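You operate a simulated robot arm through the tools that you are given. There is no shell and no other tool.

The job below is to be done with a simulated robot arm. You get a single attempt, and the scene is never put back.

JOB
Fetch the short yellow-banded film roll labelled "Thick" from the lane along the fence and stand it on the spare white wheel there. Then take the black-banded film roll on the top of the feed table and put it away on the waist-high sample shelf. Then stack the 22 mm press die from the top of the feed table on top of the 28 mm press die. Then stack the 45 mm grey spacer block from the top of the feed table on top of the 30 mm grey spacer block. Then push the upper bench drawer shut. Then press the sealer firm key two times. Then open the sealer drawer, put the feed job card from the sample bench top in the inside of the sealer drawer, then shut the drawer. Then take the grey chock on the sample bench top and put it away on the roll rack low shelf. Keep to this order. Set down upright: short yellow-banded film roll, grey chock.

It is judged by the outcome, as a careful person would: the job done as asked, and still so three seconds after it is handed in. It fails if anything else is knocked over, pushed out of place, dropped, spilled or broken.

ROBOT AND FRAMES
A 7-joint arm with a fingered hand on a trunk, on a base that moves. Base frame: it is fixed to the floor where the robot stands at the start and does not move with it; the origin is under the middle of the robot, x ahead of it, y to its left, z up. Readings come in m, rad, newtons and seconds.
With the tool pointing down near the work surface it reaches from about 0.24 to 0.68 m from the robot's upright axis, wherever it stands. Its first joint turns from -2.897 to 2.897 rad. Places, roughly: black-banded film roll [-3, -0.5, 1]; feed job card [-4, -4, 0.75]; grey chock (10x8x9 cm) [-3.3, -4.4, 0.8]; grey spacer block [-3, -0.5, 0.75]; inside of the sealer drawer [-4.7, -3.1, 0.8]; press die [-3, -0.5, 0.75]; roll rack low shelf (44x22 cm) [-9, 1.4, 0.18]; sealer drawer [-4.6, -3, 0.9]; sealer firm key [-4.5, -3.1, 1.1]; short yellow-banded film roll [-2.75, -1, 1]; spare white wheel (9x9x3 cm) [-2.9, -0.8, 0.9]; upper bench drawer [-5.1, -2.3, 0.3]; waist-high sample shelf [-1, -3.2, 0.7]. Payload 4 kg.
The TCP is the grasp point between the finger pads, 0.026 m short of the fingertips. In the tool frame z runs along the fingers and y along their closing line. The gripper opens to 0.148 m; its body begins 0.073 m behind the TCP. The gripper is a hand of 3 fingers: y runs from the thumb to the fingers, the wrist lies at [0, 0, -0.239] in the tool frame, and closing takes about 1.5 s.
Orientation is that of the tool frame in the base frame, as a unit quaternion [w, x, y, z]. With the fingers straight down and closing along the base's y, the tool's x points along the base's -x, its y along +y and its z along -z.

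CONTROLS
- The arm moves only by the tool servo_tool. Its argument "increments" is text: rows parted by semicolons, each of 6 numbers parted by spaces: the shift along the tool's x, y, z in units of 20 mm (1.0 is 20 mm), then the turn, a rotation vector about the tool's x, y, z in units of 6 degrees (1.0 is 6 degrees). In form: x y z ax ay az; .... A call has 1 to 20 rows; each row shifts and turns the commanded pose from where the row before left it, along the tool's axes as they then stand. "fingers" is the opening, from 0 (shut) to 1 (fully open), set as the call begins (left out, the last holds). A call with a number of a shift or a turn outside -1 to 1 is refused whole. A row lasts 0.2 s, in which the tool goes at most 0.05 m and 0.15 rad; a call with a longer step from one row to the next is refused whole, and so is a gripper value outside its range. A pose out of reach is approached as far as the arm can. The call stops where the force on the tool passes 40 N (or 10 N more than at its start, if that is more) or the arm is blocked; 0.2 s more then pass. The fingers move at their own pace (about 0.072 m/s each) and stop on an object; they squeeze with about 30 N. The grip force told is the motor's: it shows also when the fingers shut on nothing. Time passes only in rows, and 0.2 s behind the last, so rows that do not move let the fingers close. It gives the time, the measured TCP pose, the force on the tool (base axes), the opening and the grip force at its end, in the units of the frame above (readings bear some noise), with the torque about the TCP (base axes, N m) and any sound that the robot's microphone picked up.
- Cameras (640 x 400 px; columns grow to the right, rows downward): "scene" is now at [0.0318, 0.1455, 1.4787]; the picture's right is [-0.06, -1.00, 0.00], its down [-0.50, 0.03, -0.86] and it looks along [0.86, -0.06, -0.50] (base axes); focal length 273 px, centre (320, 200). "wrist" rides on the gripper at [0.068, -0.039, -0.09] in the tool frame; the picture's right is [0.50, 0.87, 0.00], its down [-0.66, 0.38, -0.65] and it looks along [-0.57, 0.33, 0.76] (tool axes); focal length 222 px, centre (320, 200). There is no depth. A picture from a camera that has moved, and an enlarged one, comes with that camera's place and axes in the base frame and with its lens.
- grab_frame(camera): a new picture of that camera. No time passes.
- slide_trunk(by): slides the trunk up (or, below 0, down) by that many m; the arm and the scene camera ride with it, the base frame stays. It gives what a move gives, with no picture.
- base_move(legs): drives the robot by 1 to 6 legs, each [ahead, left, turn to the left] in m, m and rad, along the robot's own axes; the way and the turn of a leg run together, so that a leg with both is an arc; at most 1.5 m and 3.142 rad a leg. The arm and the cameras ride along, it lands a little off, and it stops where it bumps. It gives what a move gives.
- set_fingers(finger1, finger2, thumb_bend): sets how far each is bent, from 0 (flat) to 100 (curled in); at 30 the hand is open as for a grip, at 70 the pads meet at the TCP. One left out holds its place. A second passes; each finger stops where it meets its share of the squeeze, and holds until it gets a number again. A gripper value or a shape takes the hand back. It gives what a move gives, with no picture; readings hold the bend of each and the force on the fingers (four entries, about 0 where the hand has none), thumb and palm.
- set_grasp(shape): the hand has 3 fingers and takes this shape, open, in about a second: jaw (thumb against the fingers, like two jaws); tri (thumb and two fingers); tip (a fingertip pinch); poke (one finger out to press); point (the index stretched); flat (the hand flat); cup (the hand cupped); fist (a fist). The gripper value then closes the fingers along that shape, each until it touches; the sizes above hold for jaw. It gives what a move gives, with no picture.
- pan_tilt(pan, tilt): turns the head with the scene camera to pan (to the left, within 2.705 rad either way) and tilt (down, from -0.506 to 1.204), counted from straight ahead of the robot. It gives what a move gives.
- zoom(camera, box): a new picture of the part [left, top, right, bottom] of that camera's present view, enlarged. No time passes.
- finish_job(): hands the job in; it is judged then, once.

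Places have to be worked out from the pictures, the camera data and where the tool is seen. Open the gripper and draw the arm clear of the work before you hand the job in, unless the task says otherwise.

The tools are called after "Emit:" as a command line: name --argument value ..., lists and objects as JSON in quotes. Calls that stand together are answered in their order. servo_tool: Moves the arm, as the interface text tells. Its arguments: {"type":"object","properties":{"increments":{"type":"string"},"fingers":{"type":"number"}},"required":["increments"]} The other tools are called the same way: slide_trunk (by) moves the trunk up or down; set_grasp (shape) gives the hand a shape; set_fingers (finger1, finger2, thumb_bend) moves the fingers one by one; base_move (legs) drives the base; pan_tilt (pan, tilt) turns the head that bears the scene camera; grab_frame (camera) takes a picture; zoom (camera, box) takes an enlarged picture of a part of a camera's view; finish_job () hands the job in.

At the start:

```text
time_s: 0.0
tcp_pos: [0.3869, -0.0833, 1.0876]
tool_rot: [0.0, -0.001, 1.0, 0.0]
force: [-0.1, -0.2, 0.7]
ft_torque: [-0.01, 0.0, -0.02]
finger_gap: 0.1479
grip_force: 0.0
shape: jaw
bend: [30.0, 30.0, 30.0]
finger forces: [0.0, 0.1, 0.1, 0.0, 0.1, 0.0]
trunk travel left (down, up): [-0.425, 0.165]
robot x, y, heading: [0.0003, 0.0001, -0.002]
head pan, tilt (commanded): [-0.065, 0.529]
```

scene: 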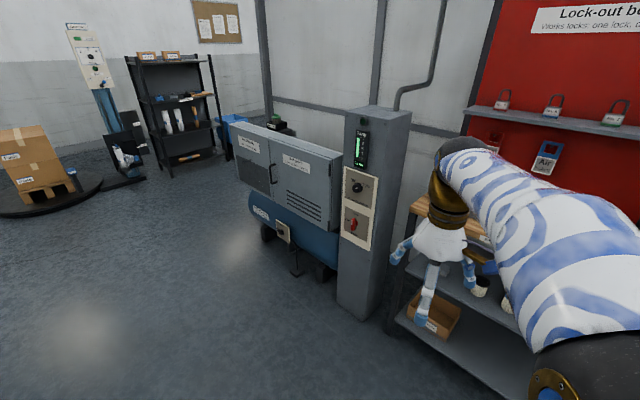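
wrist: 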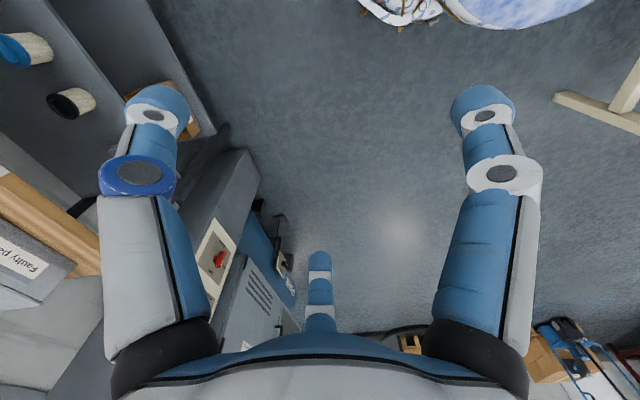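

The scene camera looks ahead, while the work lies behind the robot. I'll turn the head to look toward the feed table and the fence.

Emit:
pan_tilt --pan 2.6 --tilt 0.3

Emit:
grab_frame --camera "scene"

Emit:
pan_tilt --pan -2.6 --tilt 0.3

Emit:
grab_frame --camera "scene"

Emit:
pan_tilt --pan -1.5 --tilt 0.3

Emit:
grab_frame --camera "scene"

Emit:
pan_tilt --pan 1.5 --tilt 0.3

Emit:
grab_frame --camera "scene"

```text
time_s: 2.4
tcp_pos: [0.386, -0.0856, 1.0887]
tool_rot: [0.0, 0.0, 1.0, 0.0]
force: [-0.4, -0.2, 0.8]
ft_torque: [-0.01, 0.02, -0.03]
finger_gap: 0.1482
grip_force: 0.1
shape: jaw
bend: [30.0, 30.0, 30.0]
finger forces: [0.1, 0.0, 0.1, 0.0, 0.1, 0.0]
trunk travel left (down, up): [-0.425, 0.165]
robot x, y, heading: [-0.0011, -0.0004, -0.001]
head pan, tilt (commanded): [2.601, 0.3]
```

```text
taken
camera scene: at [-0.1383, 0.1994, 1.4998], right [0.52, 0.86, 0.0], down [0.25, -0.15, -0.96], along [-0.82, 0.49, -0.3], focal length 273 px, centre (320, 200)
```

scene: 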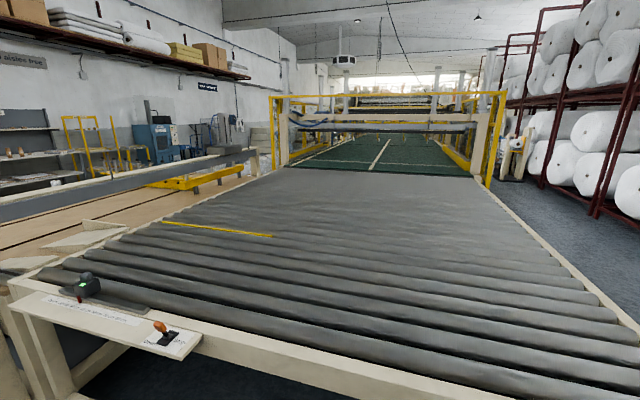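

```text
time_s: 6.5
tcp_pos: [0.3862, -0.0846, 1.0868]
tool_rot: [-0.001, 0.0, 1.0, 0.001]
force: [-0.6, -1.0, -0.1]
ft_torque: [0.0, 0.02, -0.01]
finger_gap: 0.1479
grip_force: 0.1
shape: jaw
bend: [30.0, 30.0, 30.0]
finger forces: [0.0, 0.0, 0.1, 0.1, 0.1, 0.0]
trunk travel left (down, up): [-0.425, 0.165]
robot x, y, heading: [-0.0011, 0.0034, -0.001]
head pan, tilt (commanded): [-2.601, 0.3]
```

```text
taken
camera scene: at [-0.1383, 0.1032, 1.4998], right [-0.52, 0.86, 0.0], down [0.25, 0.15, -0.96], along [-0.82, -0.49, -0.3], focal length 273 px, centre (320, 200)
```

scene: 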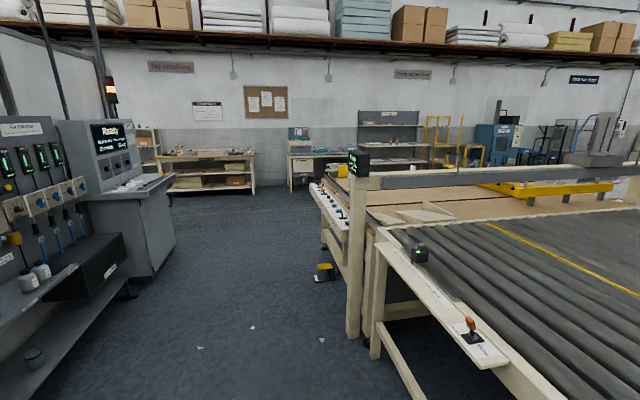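

```text
time_s: 7.8
tcp_pos: [0.3873, -0.084, 1.0882]
tool_rot: [0.0, 0.001, 1.0, 0.0]
force: [-0.1, -0.7, 0.3]
ft_torque: [0.01, 0.01, -0.02]
finger_gap: 0.1476
grip_force: 0.2
shape: jaw
bend: [30.0, 30.0, 30.0]
finger forces: [0.0, 0.1, 0.0, 0.1, 0.0, 0.1]
trunk travel left (down, up): [-0.425, 0.165]
robot x, y, heading: [-0.0004, -0.0023, 0.004]
head pan, tilt (commanded): [-1.499, 0.3]
```

```text
taken
camera scene: at [-0.0517, 0.0582, 1.4998], right [-1.0, -0.07, 0.0], down [-0.02, 0.29, -0.96], along [0.07, -0.95, -0.3], focal length 273 px, centre (320, 200)
```

scene: 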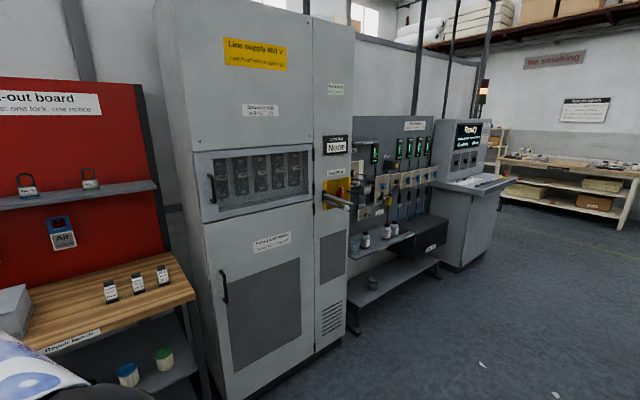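

```text
time_s: 10.4
tcp_pos: [0.386, -0.0857, 1.0873]
tool_rot: [-0.001, 0.0, 1.0, 0.0]
force: [0.1, -0.6, 0.1]
ft_torque: [0.04, 0.03, -0.04]
finger_gap: 0.1479
grip_force: 0.0
shape: jaw
bend: [30.0, 30.0, 30.0]
finger forces: [0.1, 0.0, 0.0, 0.0, 0.0, 0.1]
trunk travel left (down, up): [-0.425, 0.165]
robot x, y, heading: [0.0021, -0.0001, -0.002]
head pan, tilt (commanded): [1.499, 0.3]
```

```text
taken
camera scene: at [-0.0516, 0.2444, 1.4998], right [1.0, -0.07, 0.0], down [-0.02, -0.29, -0.96], along [0.07, 0.95, -0.3], focal length 273 px, centre (320, 200)
```

scene: 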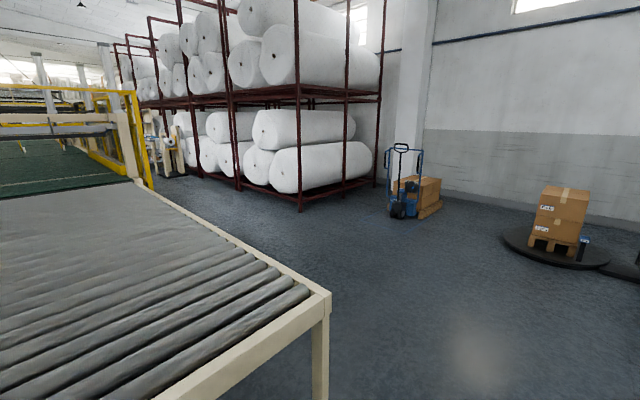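

The views show the room: the feed table with its fence lies toward (-2.5, -1) and the benches are along the back wall. I'll look again toward the feed table and enlarge the parts that matter.

Emit:
pan_tilt --pan -2.6 --tilt 0.3

Emit:
zoom --camera "scene" --box '[300, 120, 500, 245]'

Emit:
zoom --camera "scene" --box '[140, 100, 360, 230]'

Emit:
zoom --camera "scene" --box '[340, 90, 640, 220]'

Emit:
zoom --camera "scene" --box '[0, 100, 200, 400]'

```text
time_s: 13.7
tcp_pos: [0.3865, -0.0853, 1.0887]
tool_rot: [0.0, 0.0, 1.0, 0.001]
force: [-0.2, -0.1, -0.6]
ft_torque: [0.0, 0.01, -0.01]
finger_gap: 0.1482
grip_force: 0.0
shape: jaw
bend: [30.0, 30.0, 30.0]
finger forces: [0.0, 0.0, 0.0, 0.0, 0.1, 0.0]
trunk travel left (down, up): [-0.425, 0.165]
robot x, y, heading: [0.0018, -0.0004, -0.005]
head pan, tilt (commanded): [-2.601, 0.3]
```

```text
3.20 times, centred on (400, 182) of scene
camera zoom: at [-0.1383, 0.1032, 1.4998], right [-0.52, 0.86, 0.0], down [0.25, 0.15, -0.96], along [-0.82, -0.49, -0.3], focal length 873 px, centre (64, 256)
```

zoom: 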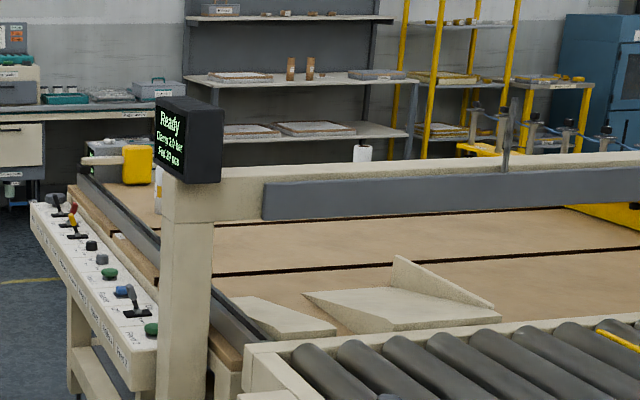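

```text
2.91 times, centred on (250, 165) of scene
camera zoom: at [-0.1383, 0.1032, 1.4998], right [-0.52, 0.86, 0.0], down [0.25, 0.15, -0.96], along [-0.82, -0.49, -0.3], focal length 793 px, centre (524, 302)
```

zoom: 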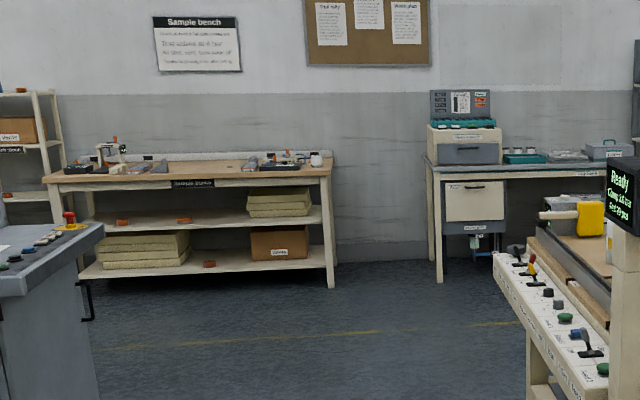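

```text
2.13 times, centred on (490, 155) of scene
camera zoom: at [-0.1383, 0.1032, 1.4998], right [-0.52, 0.86, 0.0], down [0.25, 0.15, -0.96], along [-0.82, -0.49, -0.3], focal length 582 px, centre (-43, 296)
```

zoom: 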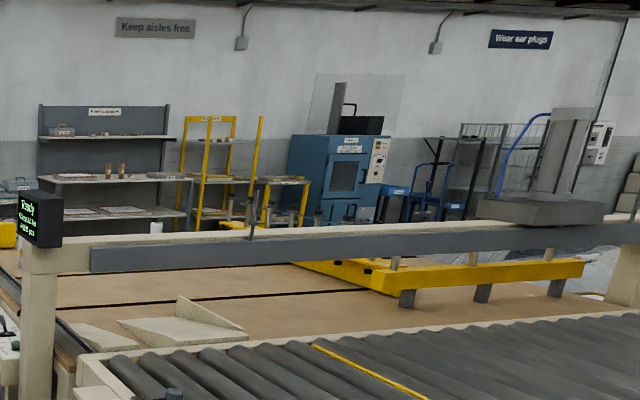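

```text
1.33 times, centred on (100, 250) of scene
camera zoom: at [-0.1383, 0.1032, 1.4998], right [-0.52, 0.86, 0.0], down [0.25, 0.15, -0.96], along [-0.82, -0.49, -0.3], focal length 364 px, centre (613, 133)
```

zoom: 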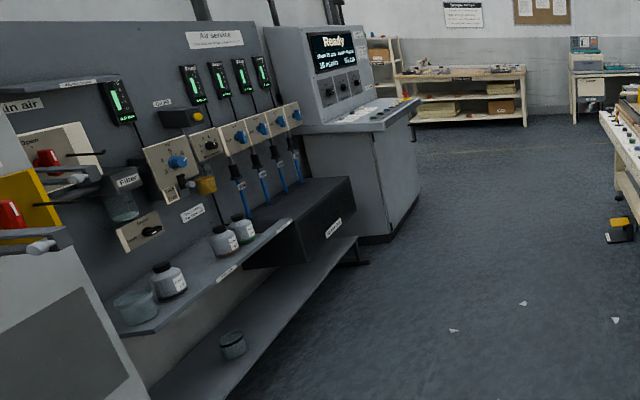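

The feed table's control strip faces the aisle and the path there is clear. I'll drive diagonally back to the aisle beside it and turn to face the table.

Emit:
base_move --legs '[[-0.85, -0.8, 0], [-0.85, -0.8, 0], [0, 0, 2.297]]'

Emit:
pan_tilt --pan 0 --tilt 0.5

Emit:
grab_frame --camera "scene"

Emit:
grab_frame --camera "wrist"

```text
time_s: 30.6
tcp_pos: [-1.8779, -1.2735, 1.0872]
tool_rot: [0.0, 0.914, -0.406, 0.001]
force: [0.0, 0.0, -0.6]
ft_torque: [0.0, 0.01, 0.01]
finger_gap: 0.148
grip_force: 0.1
shape: jaw
bend: [30.0, 30.0, 30.0]
finger forces: [0.0, 0.0, 0.0, 0.0, 0.0, 0.1]
trunk travel left (down, up): [-0.425, 0.165]
robot x, y, heading: [-1.6798, -1.6131, 2.308]
head pan, tilt (commanded): [-2.601, 0.3]
```

```text
time_s: 33.0
tcp_pos: [-1.8773, -1.272, 1.0877]
tool_rot: [0.0, 0.914, -0.405, -0.001]
force: [-0.6, 0.4, -0.4]
ft_torque: [0.04, 0.04, 0.01]
finger_gap: 0.148
grip_force: 0.1
shape: jaw
bend: [30.0, 30.0, 30.0]
finger forces: [0.1, 0.0, 0.1, 0.0, 0.0, 0.1]
trunk travel left (down, up): [-0.425, 0.165]
robot x, y, heading: [-1.6828, -1.6154, 2.308]
head pan, tilt (commanded): [0.0, 0.499]
```

```text
taken
camera scene: at [-1.8117, -1.6942, 1.4814], right [0.74, 0.67, 0.0], down [0.32, -0.35, -0.88], along [-0.59, 0.65, -0.48], focal length 273 px, centre (320, 200)
```

scene: 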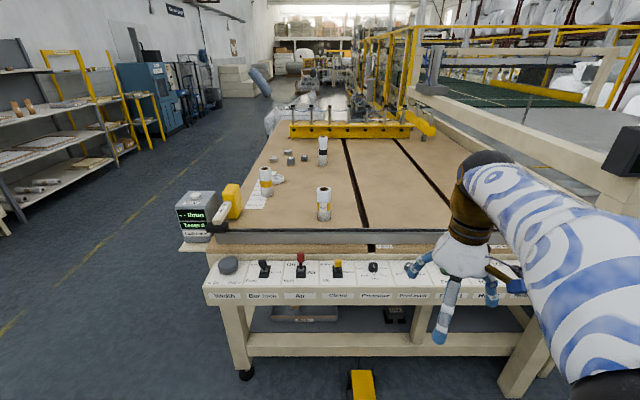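

```text
taken
camera wrist: at [-1.8036, -1.2956, 1.1785], right [-0.31, -0.95, 0.0], down [-0.72, 0.23, 0.65], along [-0.62, 0.2, -0.76], focal length 222 px, centre (320, 200)
```

wrist: 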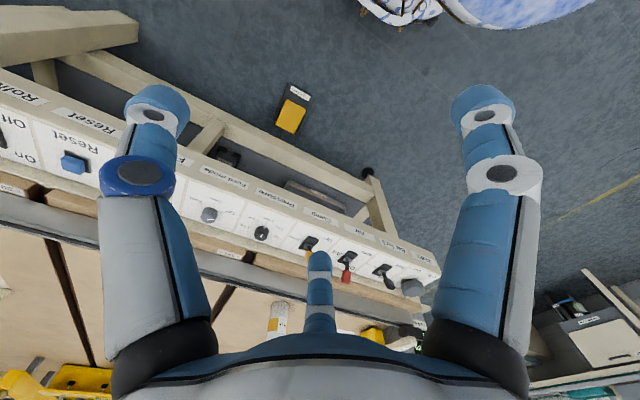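

The feed table is now in view with rolls, dies and blocks on it. I'll enlarge to read the labels.

Emit:
zoom --camera "scene" --box '[240, 120, 360, 195]'

Emit:
zoom --camera "scene" --box '[230, 160, 350, 235]'

Emit:
zoom --camera "scene" --box '[160, 170, 320, 310]'

Emit:
zoom --camera "scene" --box '[200, 0, 460, 160]'

```text
5.33 times, centred on (300, 158) of scene
camera zoom: at [-1.8117, -1.6942, 1.4814], right [0.74, 0.67, 0.0], down [0.32, -0.35, -0.88], along [-0.59, 0.65, -0.48], focal length 1454 px, centre (427, 427)
```

zoom: 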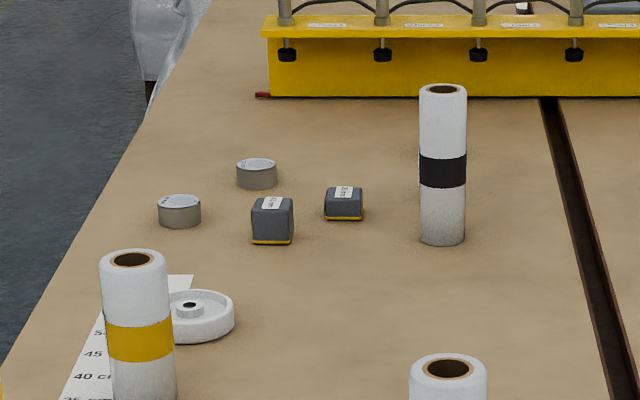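

```text
5.33 times, centred on (290, 198) of scene
camera zoom: at [-1.8117, -1.6942, 1.4814], right [0.74, 0.67, 0.0], down [0.32, -0.35, -0.88], along [-0.59, 0.65, -0.48], focal length 1454 px, centre (480, 213)
```

zoom: 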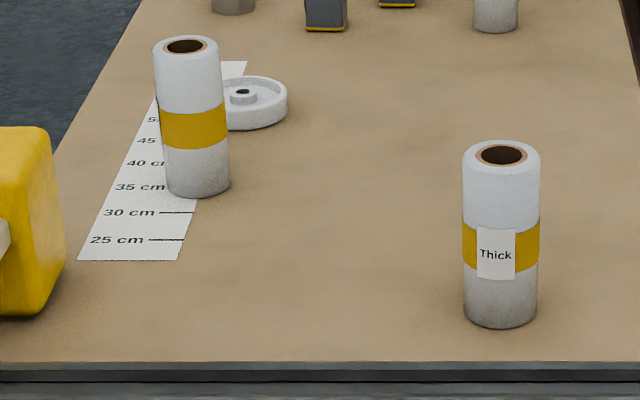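

```text
2.86 times, centred on (240, 240) of scene
camera zoom: at [-1.8117, -1.6942, 1.4814], right [0.74, 0.67, 0.0], down [0.32, -0.35, -0.88], along [-0.59, 0.65, -0.48], focal length 779 px, centre (549, 86)
```

zoom: 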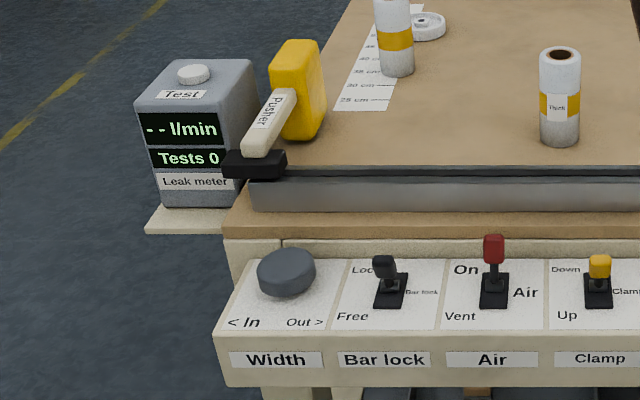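

```text
2.46 times, centred on (330, 80) of scene
camera zoom: at [-1.8117, -1.6942, 1.4814], right [0.74, 0.67, 0.0], down [0.32, -0.35, -0.88], along [-0.59, 0.65, -0.48], focal length 671 px, centre (295, 495)
```

zoom: 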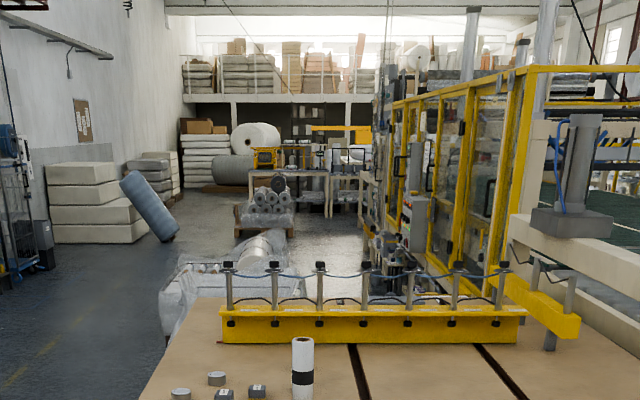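

Two yellow-banded rolls are seen; one clearly reads "Thick", the other's label side is hidden. I'll drive around to the left side of the table to view it and the other pieces from there.

Emit:
base_move --legs '[[0, 1.3, 0], [1.4, 0, 0], [0, 0, -1.571]]'

Emit:
pan_tilt --pan 0.2 --tilt 0.6

Emit:
grab_frame --camera "scene"

```text
time_s: 49.9
tcp_pos: [-3.2256, -1.2681, 1.0875]
tool_rot: [0.0, -0.351, 0.936, 0.0]
force: [0.3, 0.8, -0.3]
ft_torque: [0.0, -0.03, -0.01]
finger_gap: 0.1477
grip_force: 0.2
shape: jaw
bend: [30.0, 30.0, 30.0]
finger forces: [0.0, 0.0, 0.0, 0.0, 0.0, 0.1]
trunk travel left (down, up): [-0.425, 0.165]
robot x, y, heading: [-3.5759, -1.4575, 0.718]
head pan, tilt (commanded): [0.0, 0.499]
```

```text
time_s: 50.6
tcp_pos: [-3.2245, -1.268, 1.0872]
tool_rot: [-0.001, -0.351, 0.936, -0.001]
force: [0.4, -0.2, 0.1]
ft_torque: [-0.04, -0.01, 0.02]
finger_gap: 0.148
grip_force: 0.1
shape: jaw
bend: [30.0, 30.0, 30.0]
finger forces: [0.0, 0.1, 0.0, 0.0, 0.0, 0.0]
trunk travel left (down, up): [-0.425, 0.165]
robot x, y, heading: [-3.5766, -1.4584, 0.717]
head pan, tilt (commanded): [0.201, 0.6]
```

```text
taken
camera scene: at [-3.6622, -1.3127, 1.4723], right [0.79, -0.61, 0.0], down [-0.34, -0.45, -0.83], along [0.5, 0.66, -0.56], focal length 273 px, centre (320, 200)
```

scene: 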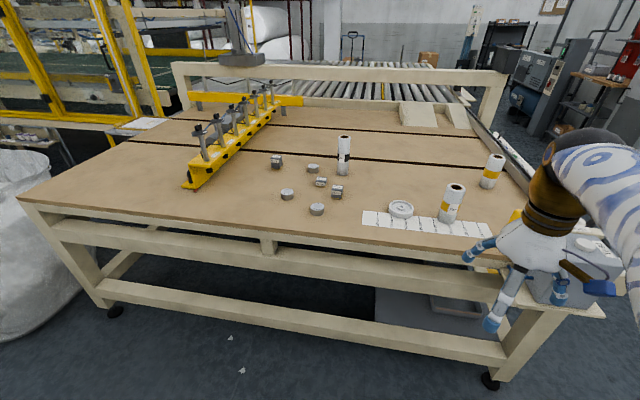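

From the left side all pieces are visible. I'll enlarge the rolls and the small pieces.

Emit:
zoom --camera "scene" --box '[380, 145, 540, 245]'

Emit:
zoom --camera "scene" --box '[250, 130, 370, 220]'

```text
4.00 times, centred on (460, 195) of scene
camera zoom: at [-3.6622, -1.3127, 1.4723], right [0.79, -0.61, 0.0], down [-0.34, -0.45, -0.83], along [0.5, 0.66, -0.56], focal length 1091 px, centre (-240, 220)
```

zoom: 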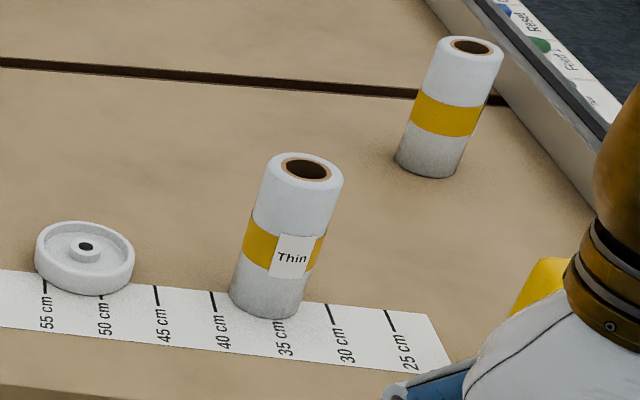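

```text
4.44 times, centred on (310, 175) of scene
camera zoom: at [-3.6622, -1.3127, 1.4723], right [0.79, -0.61, 0.0], down [-0.34, -0.45, -0.83], along [0.5, 0.66, -0.56], focal length 1212 px, centre (364, 311)
```

zoom: 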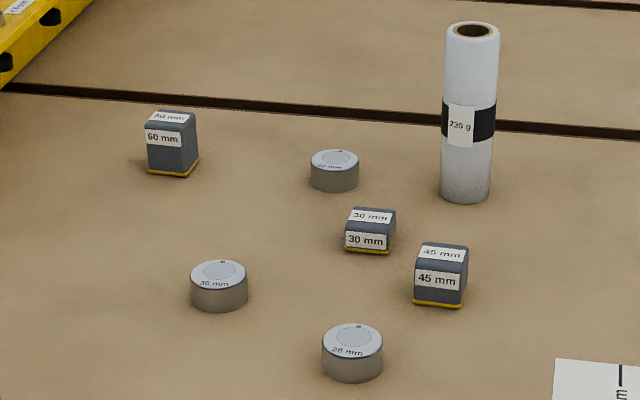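

The other yellow roll reads "Thin", so the "Thick" one is the roll near the control strip. I'll read the die labels closer and look down to see the robot's own base footprint against the table.

Emit:
zoom --camera "scene" --box '[275, 155, 335, 220]'

Emit:
pan_tilt --pan 0.2 --tilt 1.2

Emit:
grab_frame --camera "scene"

```text
6.15 times, centred on (305, 188) of scene
camera zoom: at [-3.6622, -1.3127, 1.4723], right [0.79, -0.61, 0.0], down [-0.34, -0.45, -0.83], along [0.5, 0.66, -0.56], focal length 1678 px, centre (412, 277)
```

zoom: 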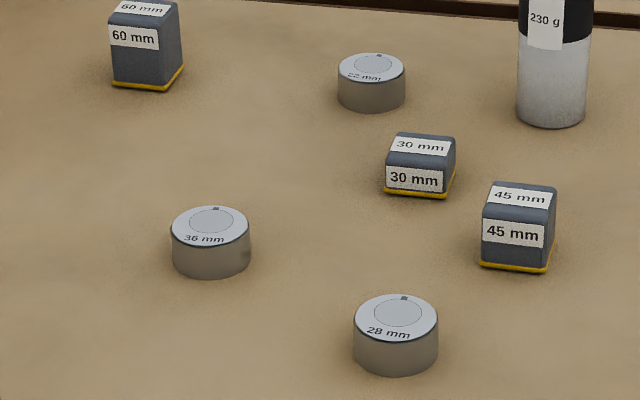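

```text
time_s: 51.6
tcp_pos: [-3.226, -1.2681, 1.088]
tool_rot: [0.0, -0.351, 0.936, 0.0]
force: [0.3, -0.4, 0.3]
ft_torque: [-0.01, -0.03, -0.05]
finger_gap: 0.1479
grip_force: 0.1
shape: jaw
bend: [30.0, 30.0, 30.0]
finger forces: [0.0, 0.0, 0.0, 0.1, 0.0, 0.0]
trunk travel left (down, up): [-0.425, 0.165]
robot x, y, heading: [-3.5699, -1.4583, 0.717]
head pan, tilt (commanded): [0.201, 1.201]
```

```text
taken
camera scene: at [-3.6819, -1.3384, 1.4277], right [0.79, -0.61, 0.0], down [-0.57, -0.74, -0.36], along [0.22, 0.29, -0.93], focal length 273 px, centre (320, 200)
```

scene: 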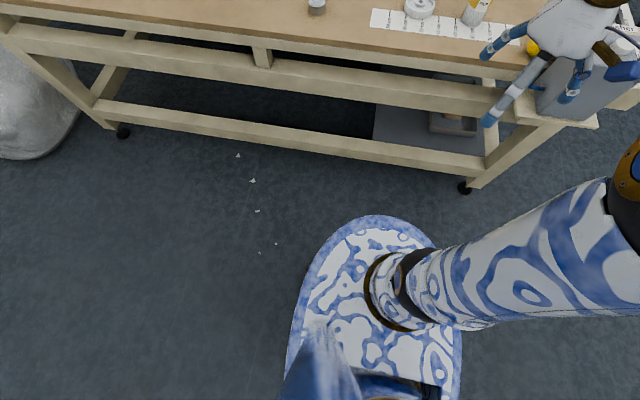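

The right "Thick" roll is at about (-2.464, -0.946) on a table top at z≈0.845, and is 0.142 m tall; the wheel is at (-2.921, -0.844). I'll drive back to the control-strip side to reach the roll from the front.

Emit:
base_move --legs '[[0, 0, 1.58], [-1.45, 0, 0], [0, -1.085, 0], [0.2, 0, 0]]'

Emit:
pan_tilt --pan -0.1 --tilt 0.9

Emit:
grab_frame --camera "scene"

```text
time_s: 69.2
tcp_pos: [-2.1068, -1.312, 1.0871]
tool_rot: [0.0, 0.913, -0.408, 0.0]
force: [0.1, 0.3, -0.3]
ft_torque: [-0.03, 0.0, -0.03]
finger_gap: 0.1478
grip_force: 0.1
shape: jaw
bend: [30.0, 30.0, 30.0]
finger forces: [0.0, 0.0, 0.1, 0.1, 0.0, 0.0]
trunk travel left (down, up): [-0.425, 0.165]
robot x, y, heading: [-1.9089, -1.6563, 2.303]
head pan, tilt (commanded): [0.201, 1.201]
```

```text
time_s: 70.0
tcp_pos: [-2.1053, -1.3118, 1.0876]
tool_rot: [0.0, 0.913, -0.407, 0.0]
force: [0.3, 0.1, 0.6]
ft_torque: [0.01, -0.01, 0.0]
finger_gap: 0.148
grip_force: 0.1
shape: jaw
bend: [30.0, 30.0, 30.0]
finger forces: [0.0, 0.1, 0.0, 0.0, 0.1, 0.0]
trunk travel left (down, up): [-0.425, 0.165]
robot x, y, heading: [-1.9119, -1.6528, 2.299]
head pan, tilt (commanded): [-0.099, 0.901]
```

```text
taken
camera scene: at [-2.0257, -1.74, 1.4475], right [0.81, 0.59, 0.0], down [0.46, -0.63, -0.62], along [-0.37, 0.5, -0.78], focal length 273 px, centre (320, 200)
```

scene: 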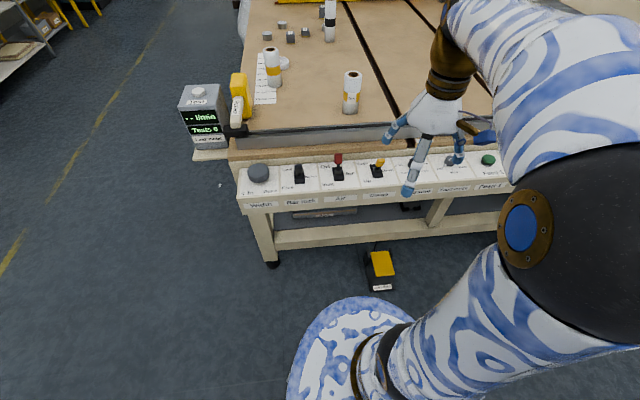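

The pedal on the floor starts about 0.5 m ahead and to the right, so a 0.14 m advance stays clear. I'll move forward and raise the trunk for reach.

Emit:
base_move --legs '[[0.14, 0.03, 0]]'

Emit:
slide_trunk --by 0.12

Emit:
pan_tilt --pan 0.0 --tilt 0.7

Emit:
grab_frame --camera "scene"

Emit:
grab_frame --camera "wrist"

```text
time_s: 71.3
tcp_pos: [-2.2216, -1.2279, 1.0873]
tool_rot: [-0.001, 0.914, -0.407, 0.0]
force: [0.0, -0.3, 0.9]
ft_torque: [-0.03, 0.02, -0.01]
finger_gap: 0.1479
grip_force: 0.0
shape: jaw
bend: [30.0, 30.0, 30.0]
finger forces: [0.0, 0.0, 0.1, 0.0, 0.0, 0.0]
trunk travel left (down, up): [-0.425, 0.165]
robot x, y, heading: [-2.0265, -1.5718, 2.3]
head pan, tilt (commanded): [-0.099, 0.901]
```

```text
time_s: 72.8
tcp_pos: [-2.2217, -1.2272, 1.2079]
tool_rot: [0.0, 0.913, -0.408, 0.001]
force: [-0.9, -0.2, 0.0]
ft_torque: [0.0, -0.02, 0.02]
finger_gap: 0.148
grip_force: 0.1
shape: jaw
bend: [30.0, 30.0, 30.0]
finger forces: [0.1, 0.0, 0.1, 0.0, 0.1, 0.1]
trunk travel left (down, up): [-0.545, 0.045]
robot x, y, heading: [-2.0252, -1.5726, 2.302]
head pan, tilt (commanded): [-0.099, 0.901]
```

```text
time_s: 73.5
tcp_pos: [-2.2214, -1.2287, 1.2087]
tool_rot: [0.0, 0.913, -0.407, 0.0]
force: [-0.2, 0.5, -0.3]
ft_torque: [0.01, 0.04, -0.04]
finger_gap: 0.1478
grip_force: 0.0
shape: jaw
bend: [30.0, 30.0, 30.0]
finger forces: [0.0, 0.0, 0.0, 0.1, 0.0, 0.1]
trunk travel left (down, up): [-0.545, 0.045]
robot x, y, heading: [-2.0286, -1.5698, 2.305]
head pan, tilt (commanded): [0.0, 0.7]
```

```text
taken
camera scene: at [-2.1537, -1.6537, 1.5836], right [0.74, 0.67, 0.0], down [0.43, -0.48, -0.76], along [-0.51, 0.57, -0.64], focal length 273 px, centre (320, 200)
```

scene: 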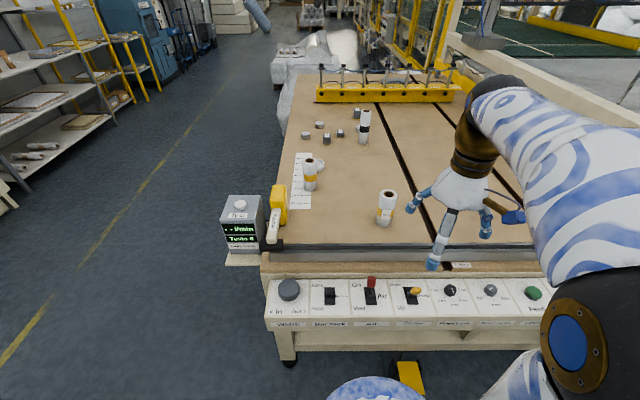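

```text
taken
camera wrist: at [-2.1476, -1.2507, 1.2984], right [-0.31, -0.95, 0.0], down [-0.72, 0.23, 0.65], along [-0.62, 0.2, -0.76], focal length 222 px, centre (320, 200)
```

wrist: 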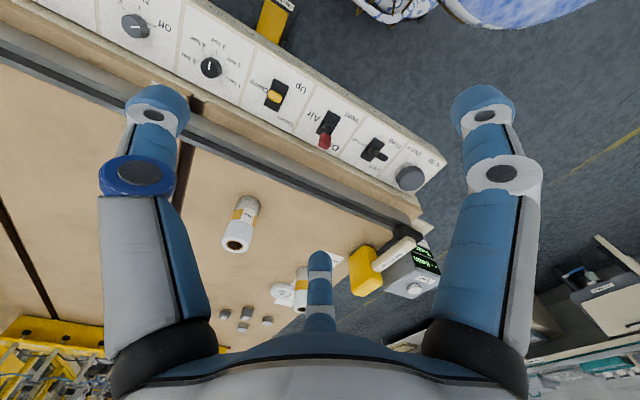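

The hand is aligned with the roll; it needs to go about 0.374 m outward along tool -x. I'll move out at height first.

Emit:
servo_tool --increments "-1 0 0 0 0 0; -1 0 0 0 0 0; -1 0 0 0 0 0; -1 0 0 0 0 0; -1 0 0 0 0 0; -1 0 0 0 0 0; -1 0 0 0 0 0; -1 0 0 0 0 0; -1 0 0 0 0 0; -1 0 0 0 0 0; -1 0 0 0 0 0; -1 0 0 0 0 0; -1 0 0 0 0 0; -1 0 0 0 0 0; -1 0 0 0 0 0; -1 0 0 0 0 0; -1 0 0 0 0 0; -0.7 0 0 0 0 0; 0 0 0 0 0 0" --fingers 1

Emit:
grab_frame --camera "wrist"

Emit:
grab_frame --camera "scene"

```text
time_s: 77.5
tcp_pos: [-2.3924, -1.0457, 1.1902]
tool_rot: [0.0, 0.913, -0.407, 0.0]
force: [0.9, -0.1, -0.3]
ft_torque: [0.06, -0.04, 0.0]
finger_gap: 0.1477
grip_force: 0.2
shape: jaw
bend: [30.0, 30.0, 30.0]
finger forces: [0.0, 0.0, 0.0, 0.1, 0.0, 0.1]
out of reach, approached as far as the arm can: row 13, 14, 15, 16, 17, 18
trunk travel left (down, up): [-0.545, 0.045]
robot x, y, heading: [-2.0292, -1.5689, 2.294]
head pan, tilt (commanded): [0.0, 0.7]
```

```text
taken
camera wrist: at [-2.3192, -1.0684, 1.281], right [-0.31, -0.95, 0.0], down [-0.72, 0.23, 0.65], along [-0.62, 0.2, -0.76], focal length 222 px, centre (320, 200)
```

wrist: 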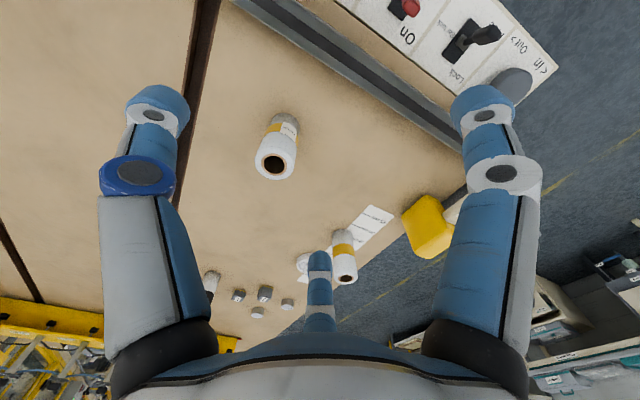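

```text
taken
camera scene: at [-2.1537, -1.6537, 1.5837], right [0.74, 0.67, 0.0], down [0.43, -0.48, -0.76], along [-0.51, 0.57, -0.64], focal length 273 px, centre (320, 200)
```

scene: 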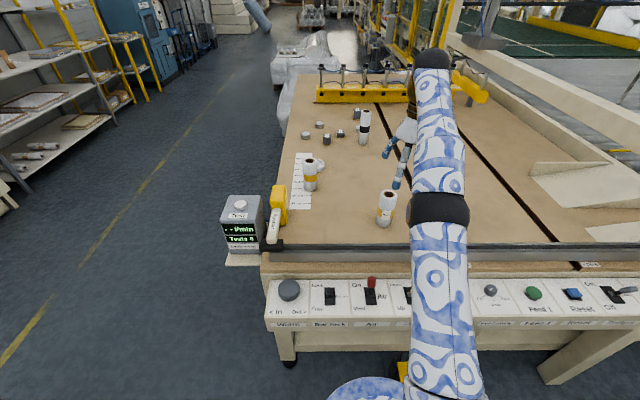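

The arm stopped short at this height; lowering should extend the reach. I'll lower 0.1 m, staying above the roll top, and see where the tool goes.

Emit:
servo_tool --increments "0 0 1 0 0 0; 0 0 1 0 0 0; 0 0 1 0 0 0; 0 0 1 0 0 0; 0 0 1 0 0 0; 0 0 0 0 0 0"

```text
time_s: 78.9
tcp_pos: [-2.3939, -1.0454, 1.0906]
tool_rot: [0.0, 0.914, -0.407, 0.0]
force: [-0.1, 0.1, 0.1]
ft_torque: [0.0, 0.0, 0.01]
finger_gap: 0.148
grip_force: 0.1
shape: jaw
bend: [30.0, 30.0, 30.0]
finger forces: [0.0, 0.0, 0.0, 0.0, 0.0, 0.1]
trunk travel left (down, up): [-0.545, 0.045]
robot x, y, heading: [-2.0254, -1.5705, 2.303]
head pan, tilt (commanded): [0.0, 0.7]
```

The command restarts from the reached pose. At z=1.09 I'll move outward the remaining 0.123 m.

Emit:
servo_tool --increments "-1 -0.1 0 0 0 0; -1 -0.1 0 0 0 0; -1 -0.1 0 0 0 0; -1 -0.1 0 0 0 0; -1 -0.1 0 0 0 0; -1 0 0 0 0 0; 0 0 0 0 0 0"

Emit:
grab_frame --camera "wrist"

```text
time_s: 80.5
tcp_pos: [-2.4183, -0.9991, 1.0707]
tool_rot: [0.0, 0.913, -0.407, 0.001]
force: [-0.1, 0.2, 0.6]
ft_torque: [0.02, -0.02, 0.0]
finger_gap: 0.148
grip_force: 0.1
shape: jaw
bend: [30.0, 30.0, 30.0]
finger forces: [0.0, 0.0, 0.1, 0.0, 0.1, 0.0]
out of reach, approached as far as the arm can: row 3, 4, 5, 6
trunk travel left (down, up): [-0.545, 0.045]
robot x, y, heading: [-2.0262, -1.5692, 2.301]
head pan, tilt (commanded): [0.0, 0.7]
```

```text
taken
camera wrist: at [-2.3442, -1.0234, 1.1607], right [-0.31, -0.95, 0.0], down [-0.72, 0.23, 0.65], along [-0.62, 0.2, -0.76], focal length 222 px, centre (320, 200)
```

wrist: 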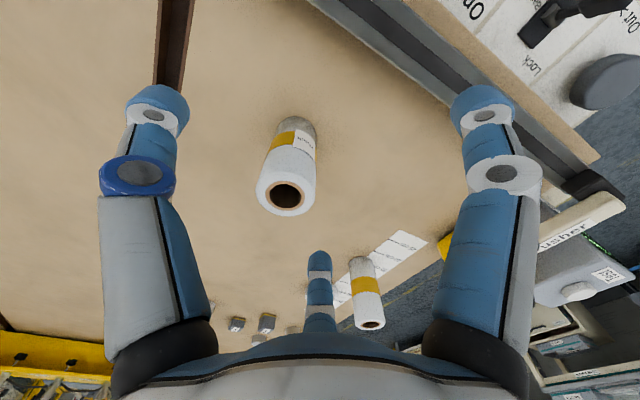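

The roll top is seen at (-2.470, -0.947), 0.07 m beyond the tool. The base has room to go forward by that much, so I'll move it gently.

Emit:
base_move --legs '[[0.07, 0.0, 0]]'

Emit:
grab_frame --camera "wrist"

Emit:
grab_frame --camera "scene"

```text
time_s: 81.5
tcp_pos: [-2.4653, -0.9478, 1.0707]
tool_rot: [-0.001, 0.914, -0.407, 0.0]
force: [-0.5, -0.1, 0.0]
ft_torque: [0.0, -0.02, -0.01]
finger_gap: 0.148
grip_force: 0.1
shape: jaw
bend: [30.0, 30.0, 30.0]
finger forces: [0.0, 0.1, 0.1, 0.0, 0.0, 0.0]
trunk travel left (down, up): [-0.545, 0.045]
robot x, y, heading: [-2.0727, -1.5197, 2.307]
head pan, tilt (commanded): [0.0, 0.7]
```

```text
taken
camera wrist: at [-2.392, -0.9707, 1.1602], right [-0.31, -0.95, 0.0], down [-0.72, 0.23, 0.65], along [-0.62, 0.2, -0.76], focal length 222 px, centre (320, 200)
```

wrist: 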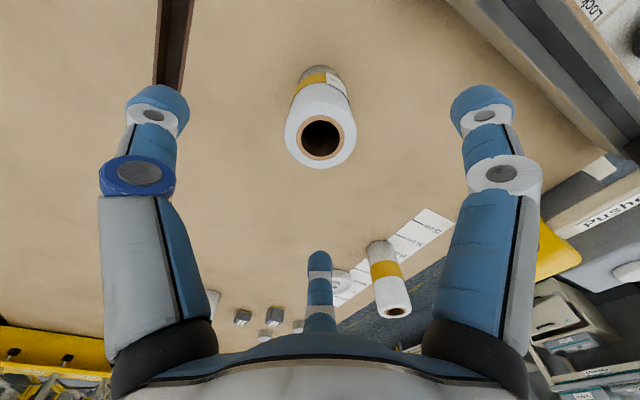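

```text
taken
camera scene: at [-2.2014, -1.6006, 1.5836], right [0.74, 0.67, 0.0], down [0.43, -0.48, -0.76], along [-0.51, 0.57, -0.65], focal length 273 px, centre (320, 200)
```

scene: 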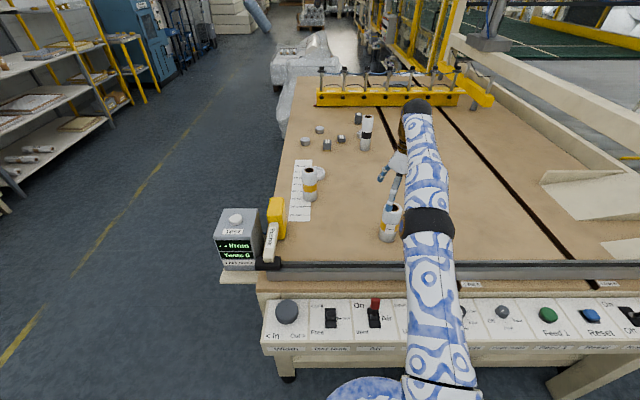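

The roll top is centred under the tool within 5 mm. I'll lower about 0.13 m with fingers open around the roll.

Emit:
servo_tool --increments "-0.2 0.1 1 0 0 0; 0 0 1 0 0 0; 0 0 1 0 0 0; 0 0 1 0 0 0; 0 0 1 0 0 0; 0 0 1 0 0 0; 0 0 0.3 0 0 0; 0 0 0 0 0 0"

Emit:
grab_frame --camera "wrist"

```text
time_s: 83.3
tcp_pos: [-2.4695, -0.9458, 0.943]
tool_rot: [0.0, 0.913, -0.407, 0.0]
force: [0.3, -0.2, -0.3]
ft_torque: [-0.03, 0.03, -0.02]
finger_gap: 0.1479
grip_force: 0.0
shape: jaw
bend: [30.0, 30.0, 30.0]
finger forces: [0.0, 0.0, 0.0, 0.1, 0.0, 0.0]
trunk travel left (down, up): [-0.545, 0.045]
robot x, y, heading: [-2.074, -1.5203, 2.305]
head pan, tilt (commanded): [0.0, 0.7]
```

```text
taken
camera wrist: at [-2.3956, -0.9698, 1.0342], right [-0.31, -0.95, 0.0], down [-0.72, 0.23, 0.65], along [-0.62, 0.2, -0.76], focal length 222 px, centre (320, 200)
```

wrist: 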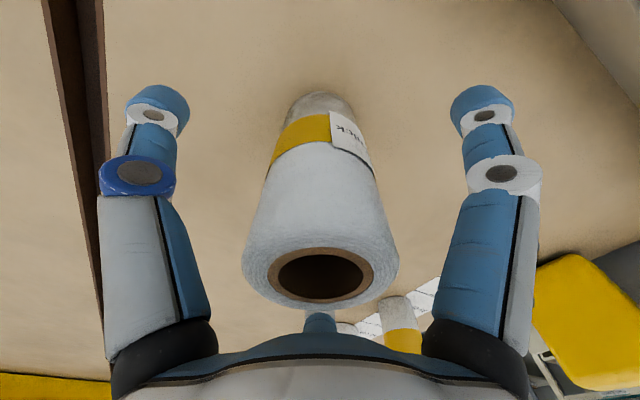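

The roll sits centred between thumb and fingers. I'll close the fingers on it.

Emit:
servo_tool --increments "0 0 0 0 0 0; 0 0 0 0 0 0; 0 0 0 0 0 0; 0 0 0 0 0 0; 0 0 0 0 0 0; 0 0 0 0 0 0; 0 0 0 0 0 0; 0 0 0 0 0 0" --fingers 0

Emit:
grab_frame --camera "wrist"

```text
time_s: 85.1
tcp_pos: [-2.469, -0.9474, 0.9432]
tool_rot: [0.0, 0.914, -0.406, 0.001]
force: [0.5, -1.0, 0.4]
ft_torque: [0.0, 0.0, 0.02]
finger_gap: 0.0528
grip_force: 30.1
shape: jaw
bend: [77.0, 77.0, 70.0]
finger forces: [27.0, 26.9, 0.0, 0.0, 27.5, 0.0]
trunk travel left (down, up): [-0.545, 0.045]
robot x, y, heading: [-2.0746, -1.5205, 2.301]
head pan, tilt (commanded): [0.0, 0.7]
```

```text
taken
camera wrist: at [-2.3958, -0.9697, 1.0343], right [-0.31, -0.95, 0.0], down [-0.72, 0.23, 0.65], along [-0.62, 0.2, -0.76], focal length 222 px, centre (320, 200)
```

wrist: 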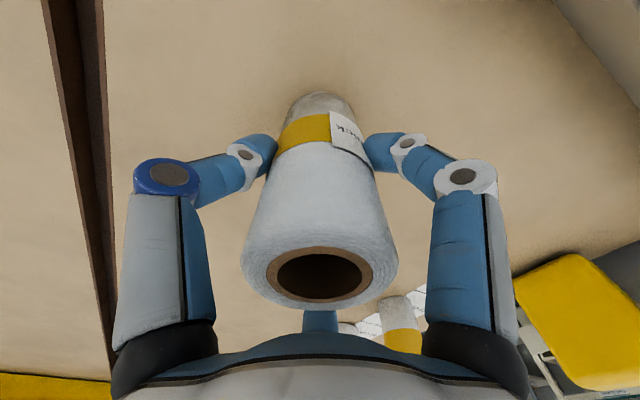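

The roll is gripped with about 27 N per finger. I'll lift it straight up, then draw it back toward the robot while raising it further.

Emit:
servo_tool --increments "0 0 -0.5 0 0 0; 0 0 -1 0 0 0; 0 0 -1 0 0 0; 0 0 -1 0 0 0; 0 0 -1 0 0 0; 0 0 -1 0 0 0; 0 0 -0.5 0 0 0; 1 0 -1 0 0 0; 1 0 -1 0 0 0; 1 0 -1 0 0 0; 1 0 -1 0 0 0; 1 0 -1 0 0 0; 1 0 0 0 0 0; 1 0 0 0 0 0; 1 0 0 0 0 0; 1 0 0 0 0 0; 1 0 0 0 0 0; 1 0 0 0 0 0; 1 0 0 0 0 0; 0 0 0 0 0 0"

Emit:
grab_frame --camera "scene"

```text
time_s: 89.3
tcp_pos: [-2.31, -1.1263, 1.1643]
tool_rot: [0.001, 0.914, -0.407, 0.0]
force: [0.3, 0.7, -2.4]
ft_torque: [-0.01, -0.03, 0.01]
finger_gap: 0.0526
grip_force: 30.3
shape: jaw
bend: [77.0, 77.0, 70.0]
finger forces: [27.0, 26.9, 0.0, 0.0, 27.7, 0.0]
trunk travel left (down, up): [-0.545, 0.045]
robot x, y, heading: [-2.0716, -1.5199, 2.306]
head pan, tilt (commanded): [0.0, 0.7]
```

```text
taken
camera scene: at [-2.2008, -1.6013, 1.5836], right [0.74, 0.67, 0.0], down [0.43, -0.48, -0.76], along [-0.51, 0.57, -0.64], focal length 273 px, centre (320, 200)
```

scene: 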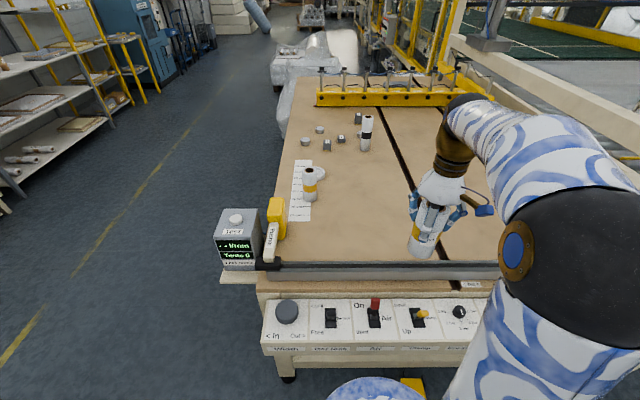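

The roll is held upright (about 0.24 kg). Now I'll drive around the corner to the left side of the table, keeping clear of the leak-meter ledge.

Emit:
base_move --legs '[[-0.35, 0, 0], [0, 1.16, 0], [1.5, 0, 0], [0, 0, -1.578]]'

Emit:
pan_tilt --pan 0.1 --tilt 0.75

Emit:
grab_frame --camera "scene"

```text
time_s: 107.9
tcp_pos: [-3.2904, -1.2122, 1.1641]
tool_rot: [-0.001, -0.35, 0.937, 0.0]
force: [0.1, -0.6, -2.0]
ft_torque: [0.0, 0.01, 0.01]
finger_gap: 0.0525
grip_force: 29.9
shape: jaw
bend: [77.0, 77.0, 70.0]
finger forces: [26.7, 27.0, 0.1, 0.0, 27.6, 0.0]
trunk travel left (down, up): [-0.545, 0.045]
robot x, y, heading: [-3.6906, -1.441, 0.714]
head pan, tilt (commanded): [0.0, 0.7]
```

```text
time_s: 108.6
tcp_pos: [-3.2894, -1.2125, 1.1642]
tool_rot: [0.0, -0.349, 0.937, 0.0]
force: [0.3, -0.1, -2.4]
ft_torque: [-0.02, 0.0, 0.03]
finger_gap: 0.0525
grip_force: 29.6
shape: jaw
bend: [77.0, 77.0, 70.0]
finger forces: [26.7, 26.9, 0.1, 0.0, 27.7, 0.0]
trunk travel left (down, up): [-0.545, 0.045]
robot x, y, heading: [-3.6936, -1.4372, 0.717]
head pan, tilt (commanded): [0.099, 0.75]
```

```text
taken
camera scene: at [-3.7742, -1.3049, 1.5794], right [0.73, -0.69, 0.0], down [-0.47, -0.5, -0.73], along [0.5, 0.53, -0.68], focal length 273 px, centre (320, 200)
```

scene: 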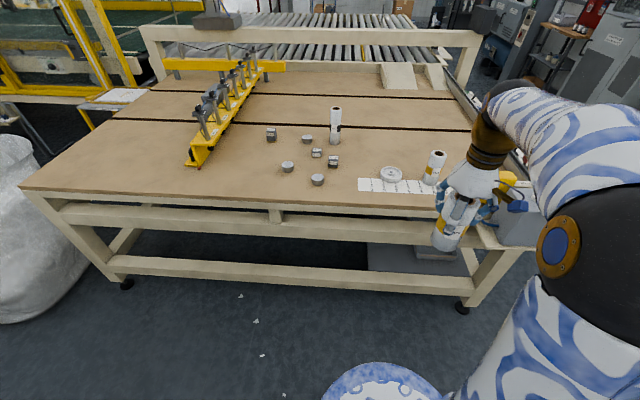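

The robot is about 0.43 m short of its placing spot. I'll approach by 0.27 m first and look down at the base clearance.

Emit:
base_move --legs '[[0.27, 0.02, 0.01]]'

Emit:
pan_tilt --pan 0.6 --tilt 1.2

Emit:
grab_frame --camera "scene"

```text
time_s: 110.5
tcp_pos: [-3.0997, -1.012, 1.1639]
tool_rot: [-0.001, -0.354, 0.935, -0.001]
force: [0.8, 0.1, -2.7]
ft_torque: [-0.02, 0.0, 0.02]
finger_gap: 0.0528
grip_force: 29.9
shape: jaw
bend: [77.0, 77.0, 70.0]
finger forces: [26.7, 27.2, 0.1, 0.1, 27.6, 0.1]
trunk travel left (down, up): [-0.545, 0.045]
robot x, y, heading: [-3.494, -1.2489, 0.723]
head pan, tilt (commanded): [0.099, 0.75]
```

```text
time_s: 111.5
tcp_pos: [-3.0999, -1.0125, 1.1628]
tool_rot: [-0.001, -0.355, 0.935, -0.001]
force: [-0.1, 0.1, -2.6]
ft_torque: [0.03, 0.01, 0.0]
finger_gap: 0.0526
grip_force: 29.6
shape: jaw
bend: [77.0, 77.0, 70.0]
finger forces: [26.8, 26.9, 0.0, 0.1, 27.6, 0.1]
trunk travel left (down, up): [-0.545, 0.045]
robot x, y, heading: [-3.4977, -1.2452, 0.725]
head pan, tilt (commanded): [0.6, 1.201]
```

```text
taken
camera scene: at [-3.6263, -1.1175, 1.5477], right [0.97, -0.24, 0.0], down [-0.23, -0.9, -0.36], along [0.09, 0.35, -0.93], focal length 273 px, centre (320, 200)
```

scene: 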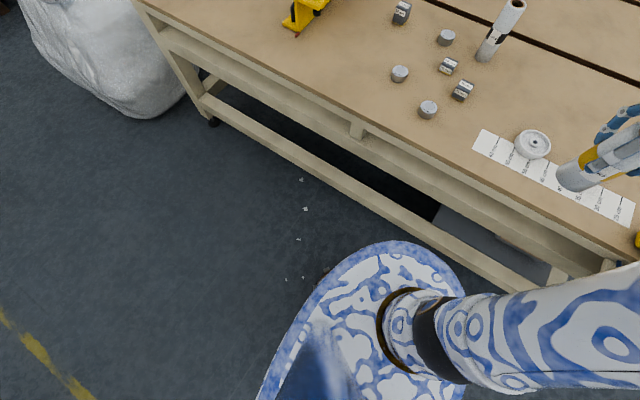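

The wheel is confirmed at (-2.920, -0.842) and about 0.5 m clearance to the table edge remains. I'll advance the base 6 cm, then swing the head back to watch the wheel.

Emit:
base_move --legs '[[0.06, 0.0, 0.0]]'

Emit:
pan_tilt --pan 0.1 --tilt 0.85

Emit:
grab_frame --camera "scene"

Emit:
grab_frame --camera "wrist"

```text
time_s: 112.4
tcp_pos: [-3.0546, -0.9723, 1.1639]
tool_rot: [-0.001, -0.355, 0.935, -0.001]
force: [-0.2, 0.2, -2.6]
ft_torque: [-0.01, 0.01, 0.02]
finger_gap: 0.0525
grip_force: 29.6
shape: jaw
bend: [77.0, 77.0, 70.0]
finger forces: [26.7, 27.1, 0.0, 0.1, 27.6, 0.1]
trunk travel left (down, up): [-0.545, 0.045]
robot x, y, heading: [-3.4536, -1.2048, 0.726]
head pan, tilt (commanded): [0.6, 1.201]
```

```text
time_s: 113.3
tcp_pos: [-3.0562, -0.9719, 1.164]
tool_rot: [0.0, -0.356, 0.935, 0.0]
force: [-0.5, 0.4, -2.2]
ft_torque: [0.03, 0.0, -0.04]
finger_gap: 0.0526
grip_force: 30.7
shape: jaw
bend: [77.0, 77.0, 70.0]
finger forces: [26.8, 27.1, 0.1, 0.1, 27.6, 0.0]
trunk travel left (down, up): [-0.545, 0.045]
robot x, y, heading: [-3.4504, -1.2065, 0.722]
head pan, tilt (commanded): [0.099, 0.85]
```

```text
taken
camera scene: at [-3.5415, -1.0741, 1.5714], right [0.73, -0.68, 0.0], down [-0.51, -0.55, -0.66], along [0.45, 0.48, -0.75], focal length 273 px, centre (320, 200)
```

scene: 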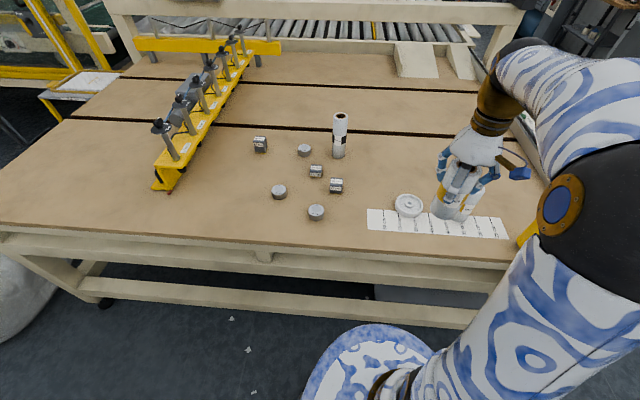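

```text
taken
camera wrist: at [-3.08, -1.0457, 1.2543], right [-0.95, 0.32, 0.0], down [0.24, 0.72, 0.65], along [0.21, 0.62, -0.76], focal length 222 px, centre (320, 200)
```

wrist: 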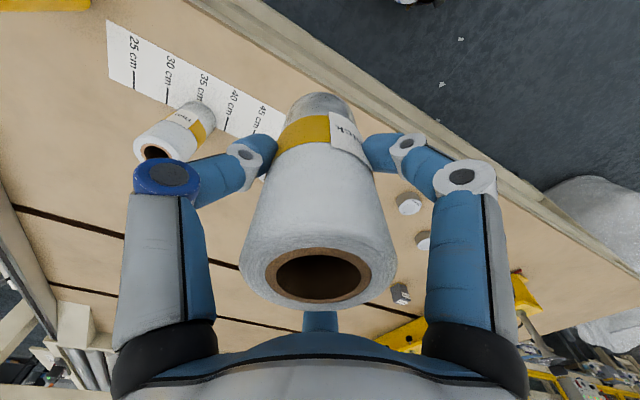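

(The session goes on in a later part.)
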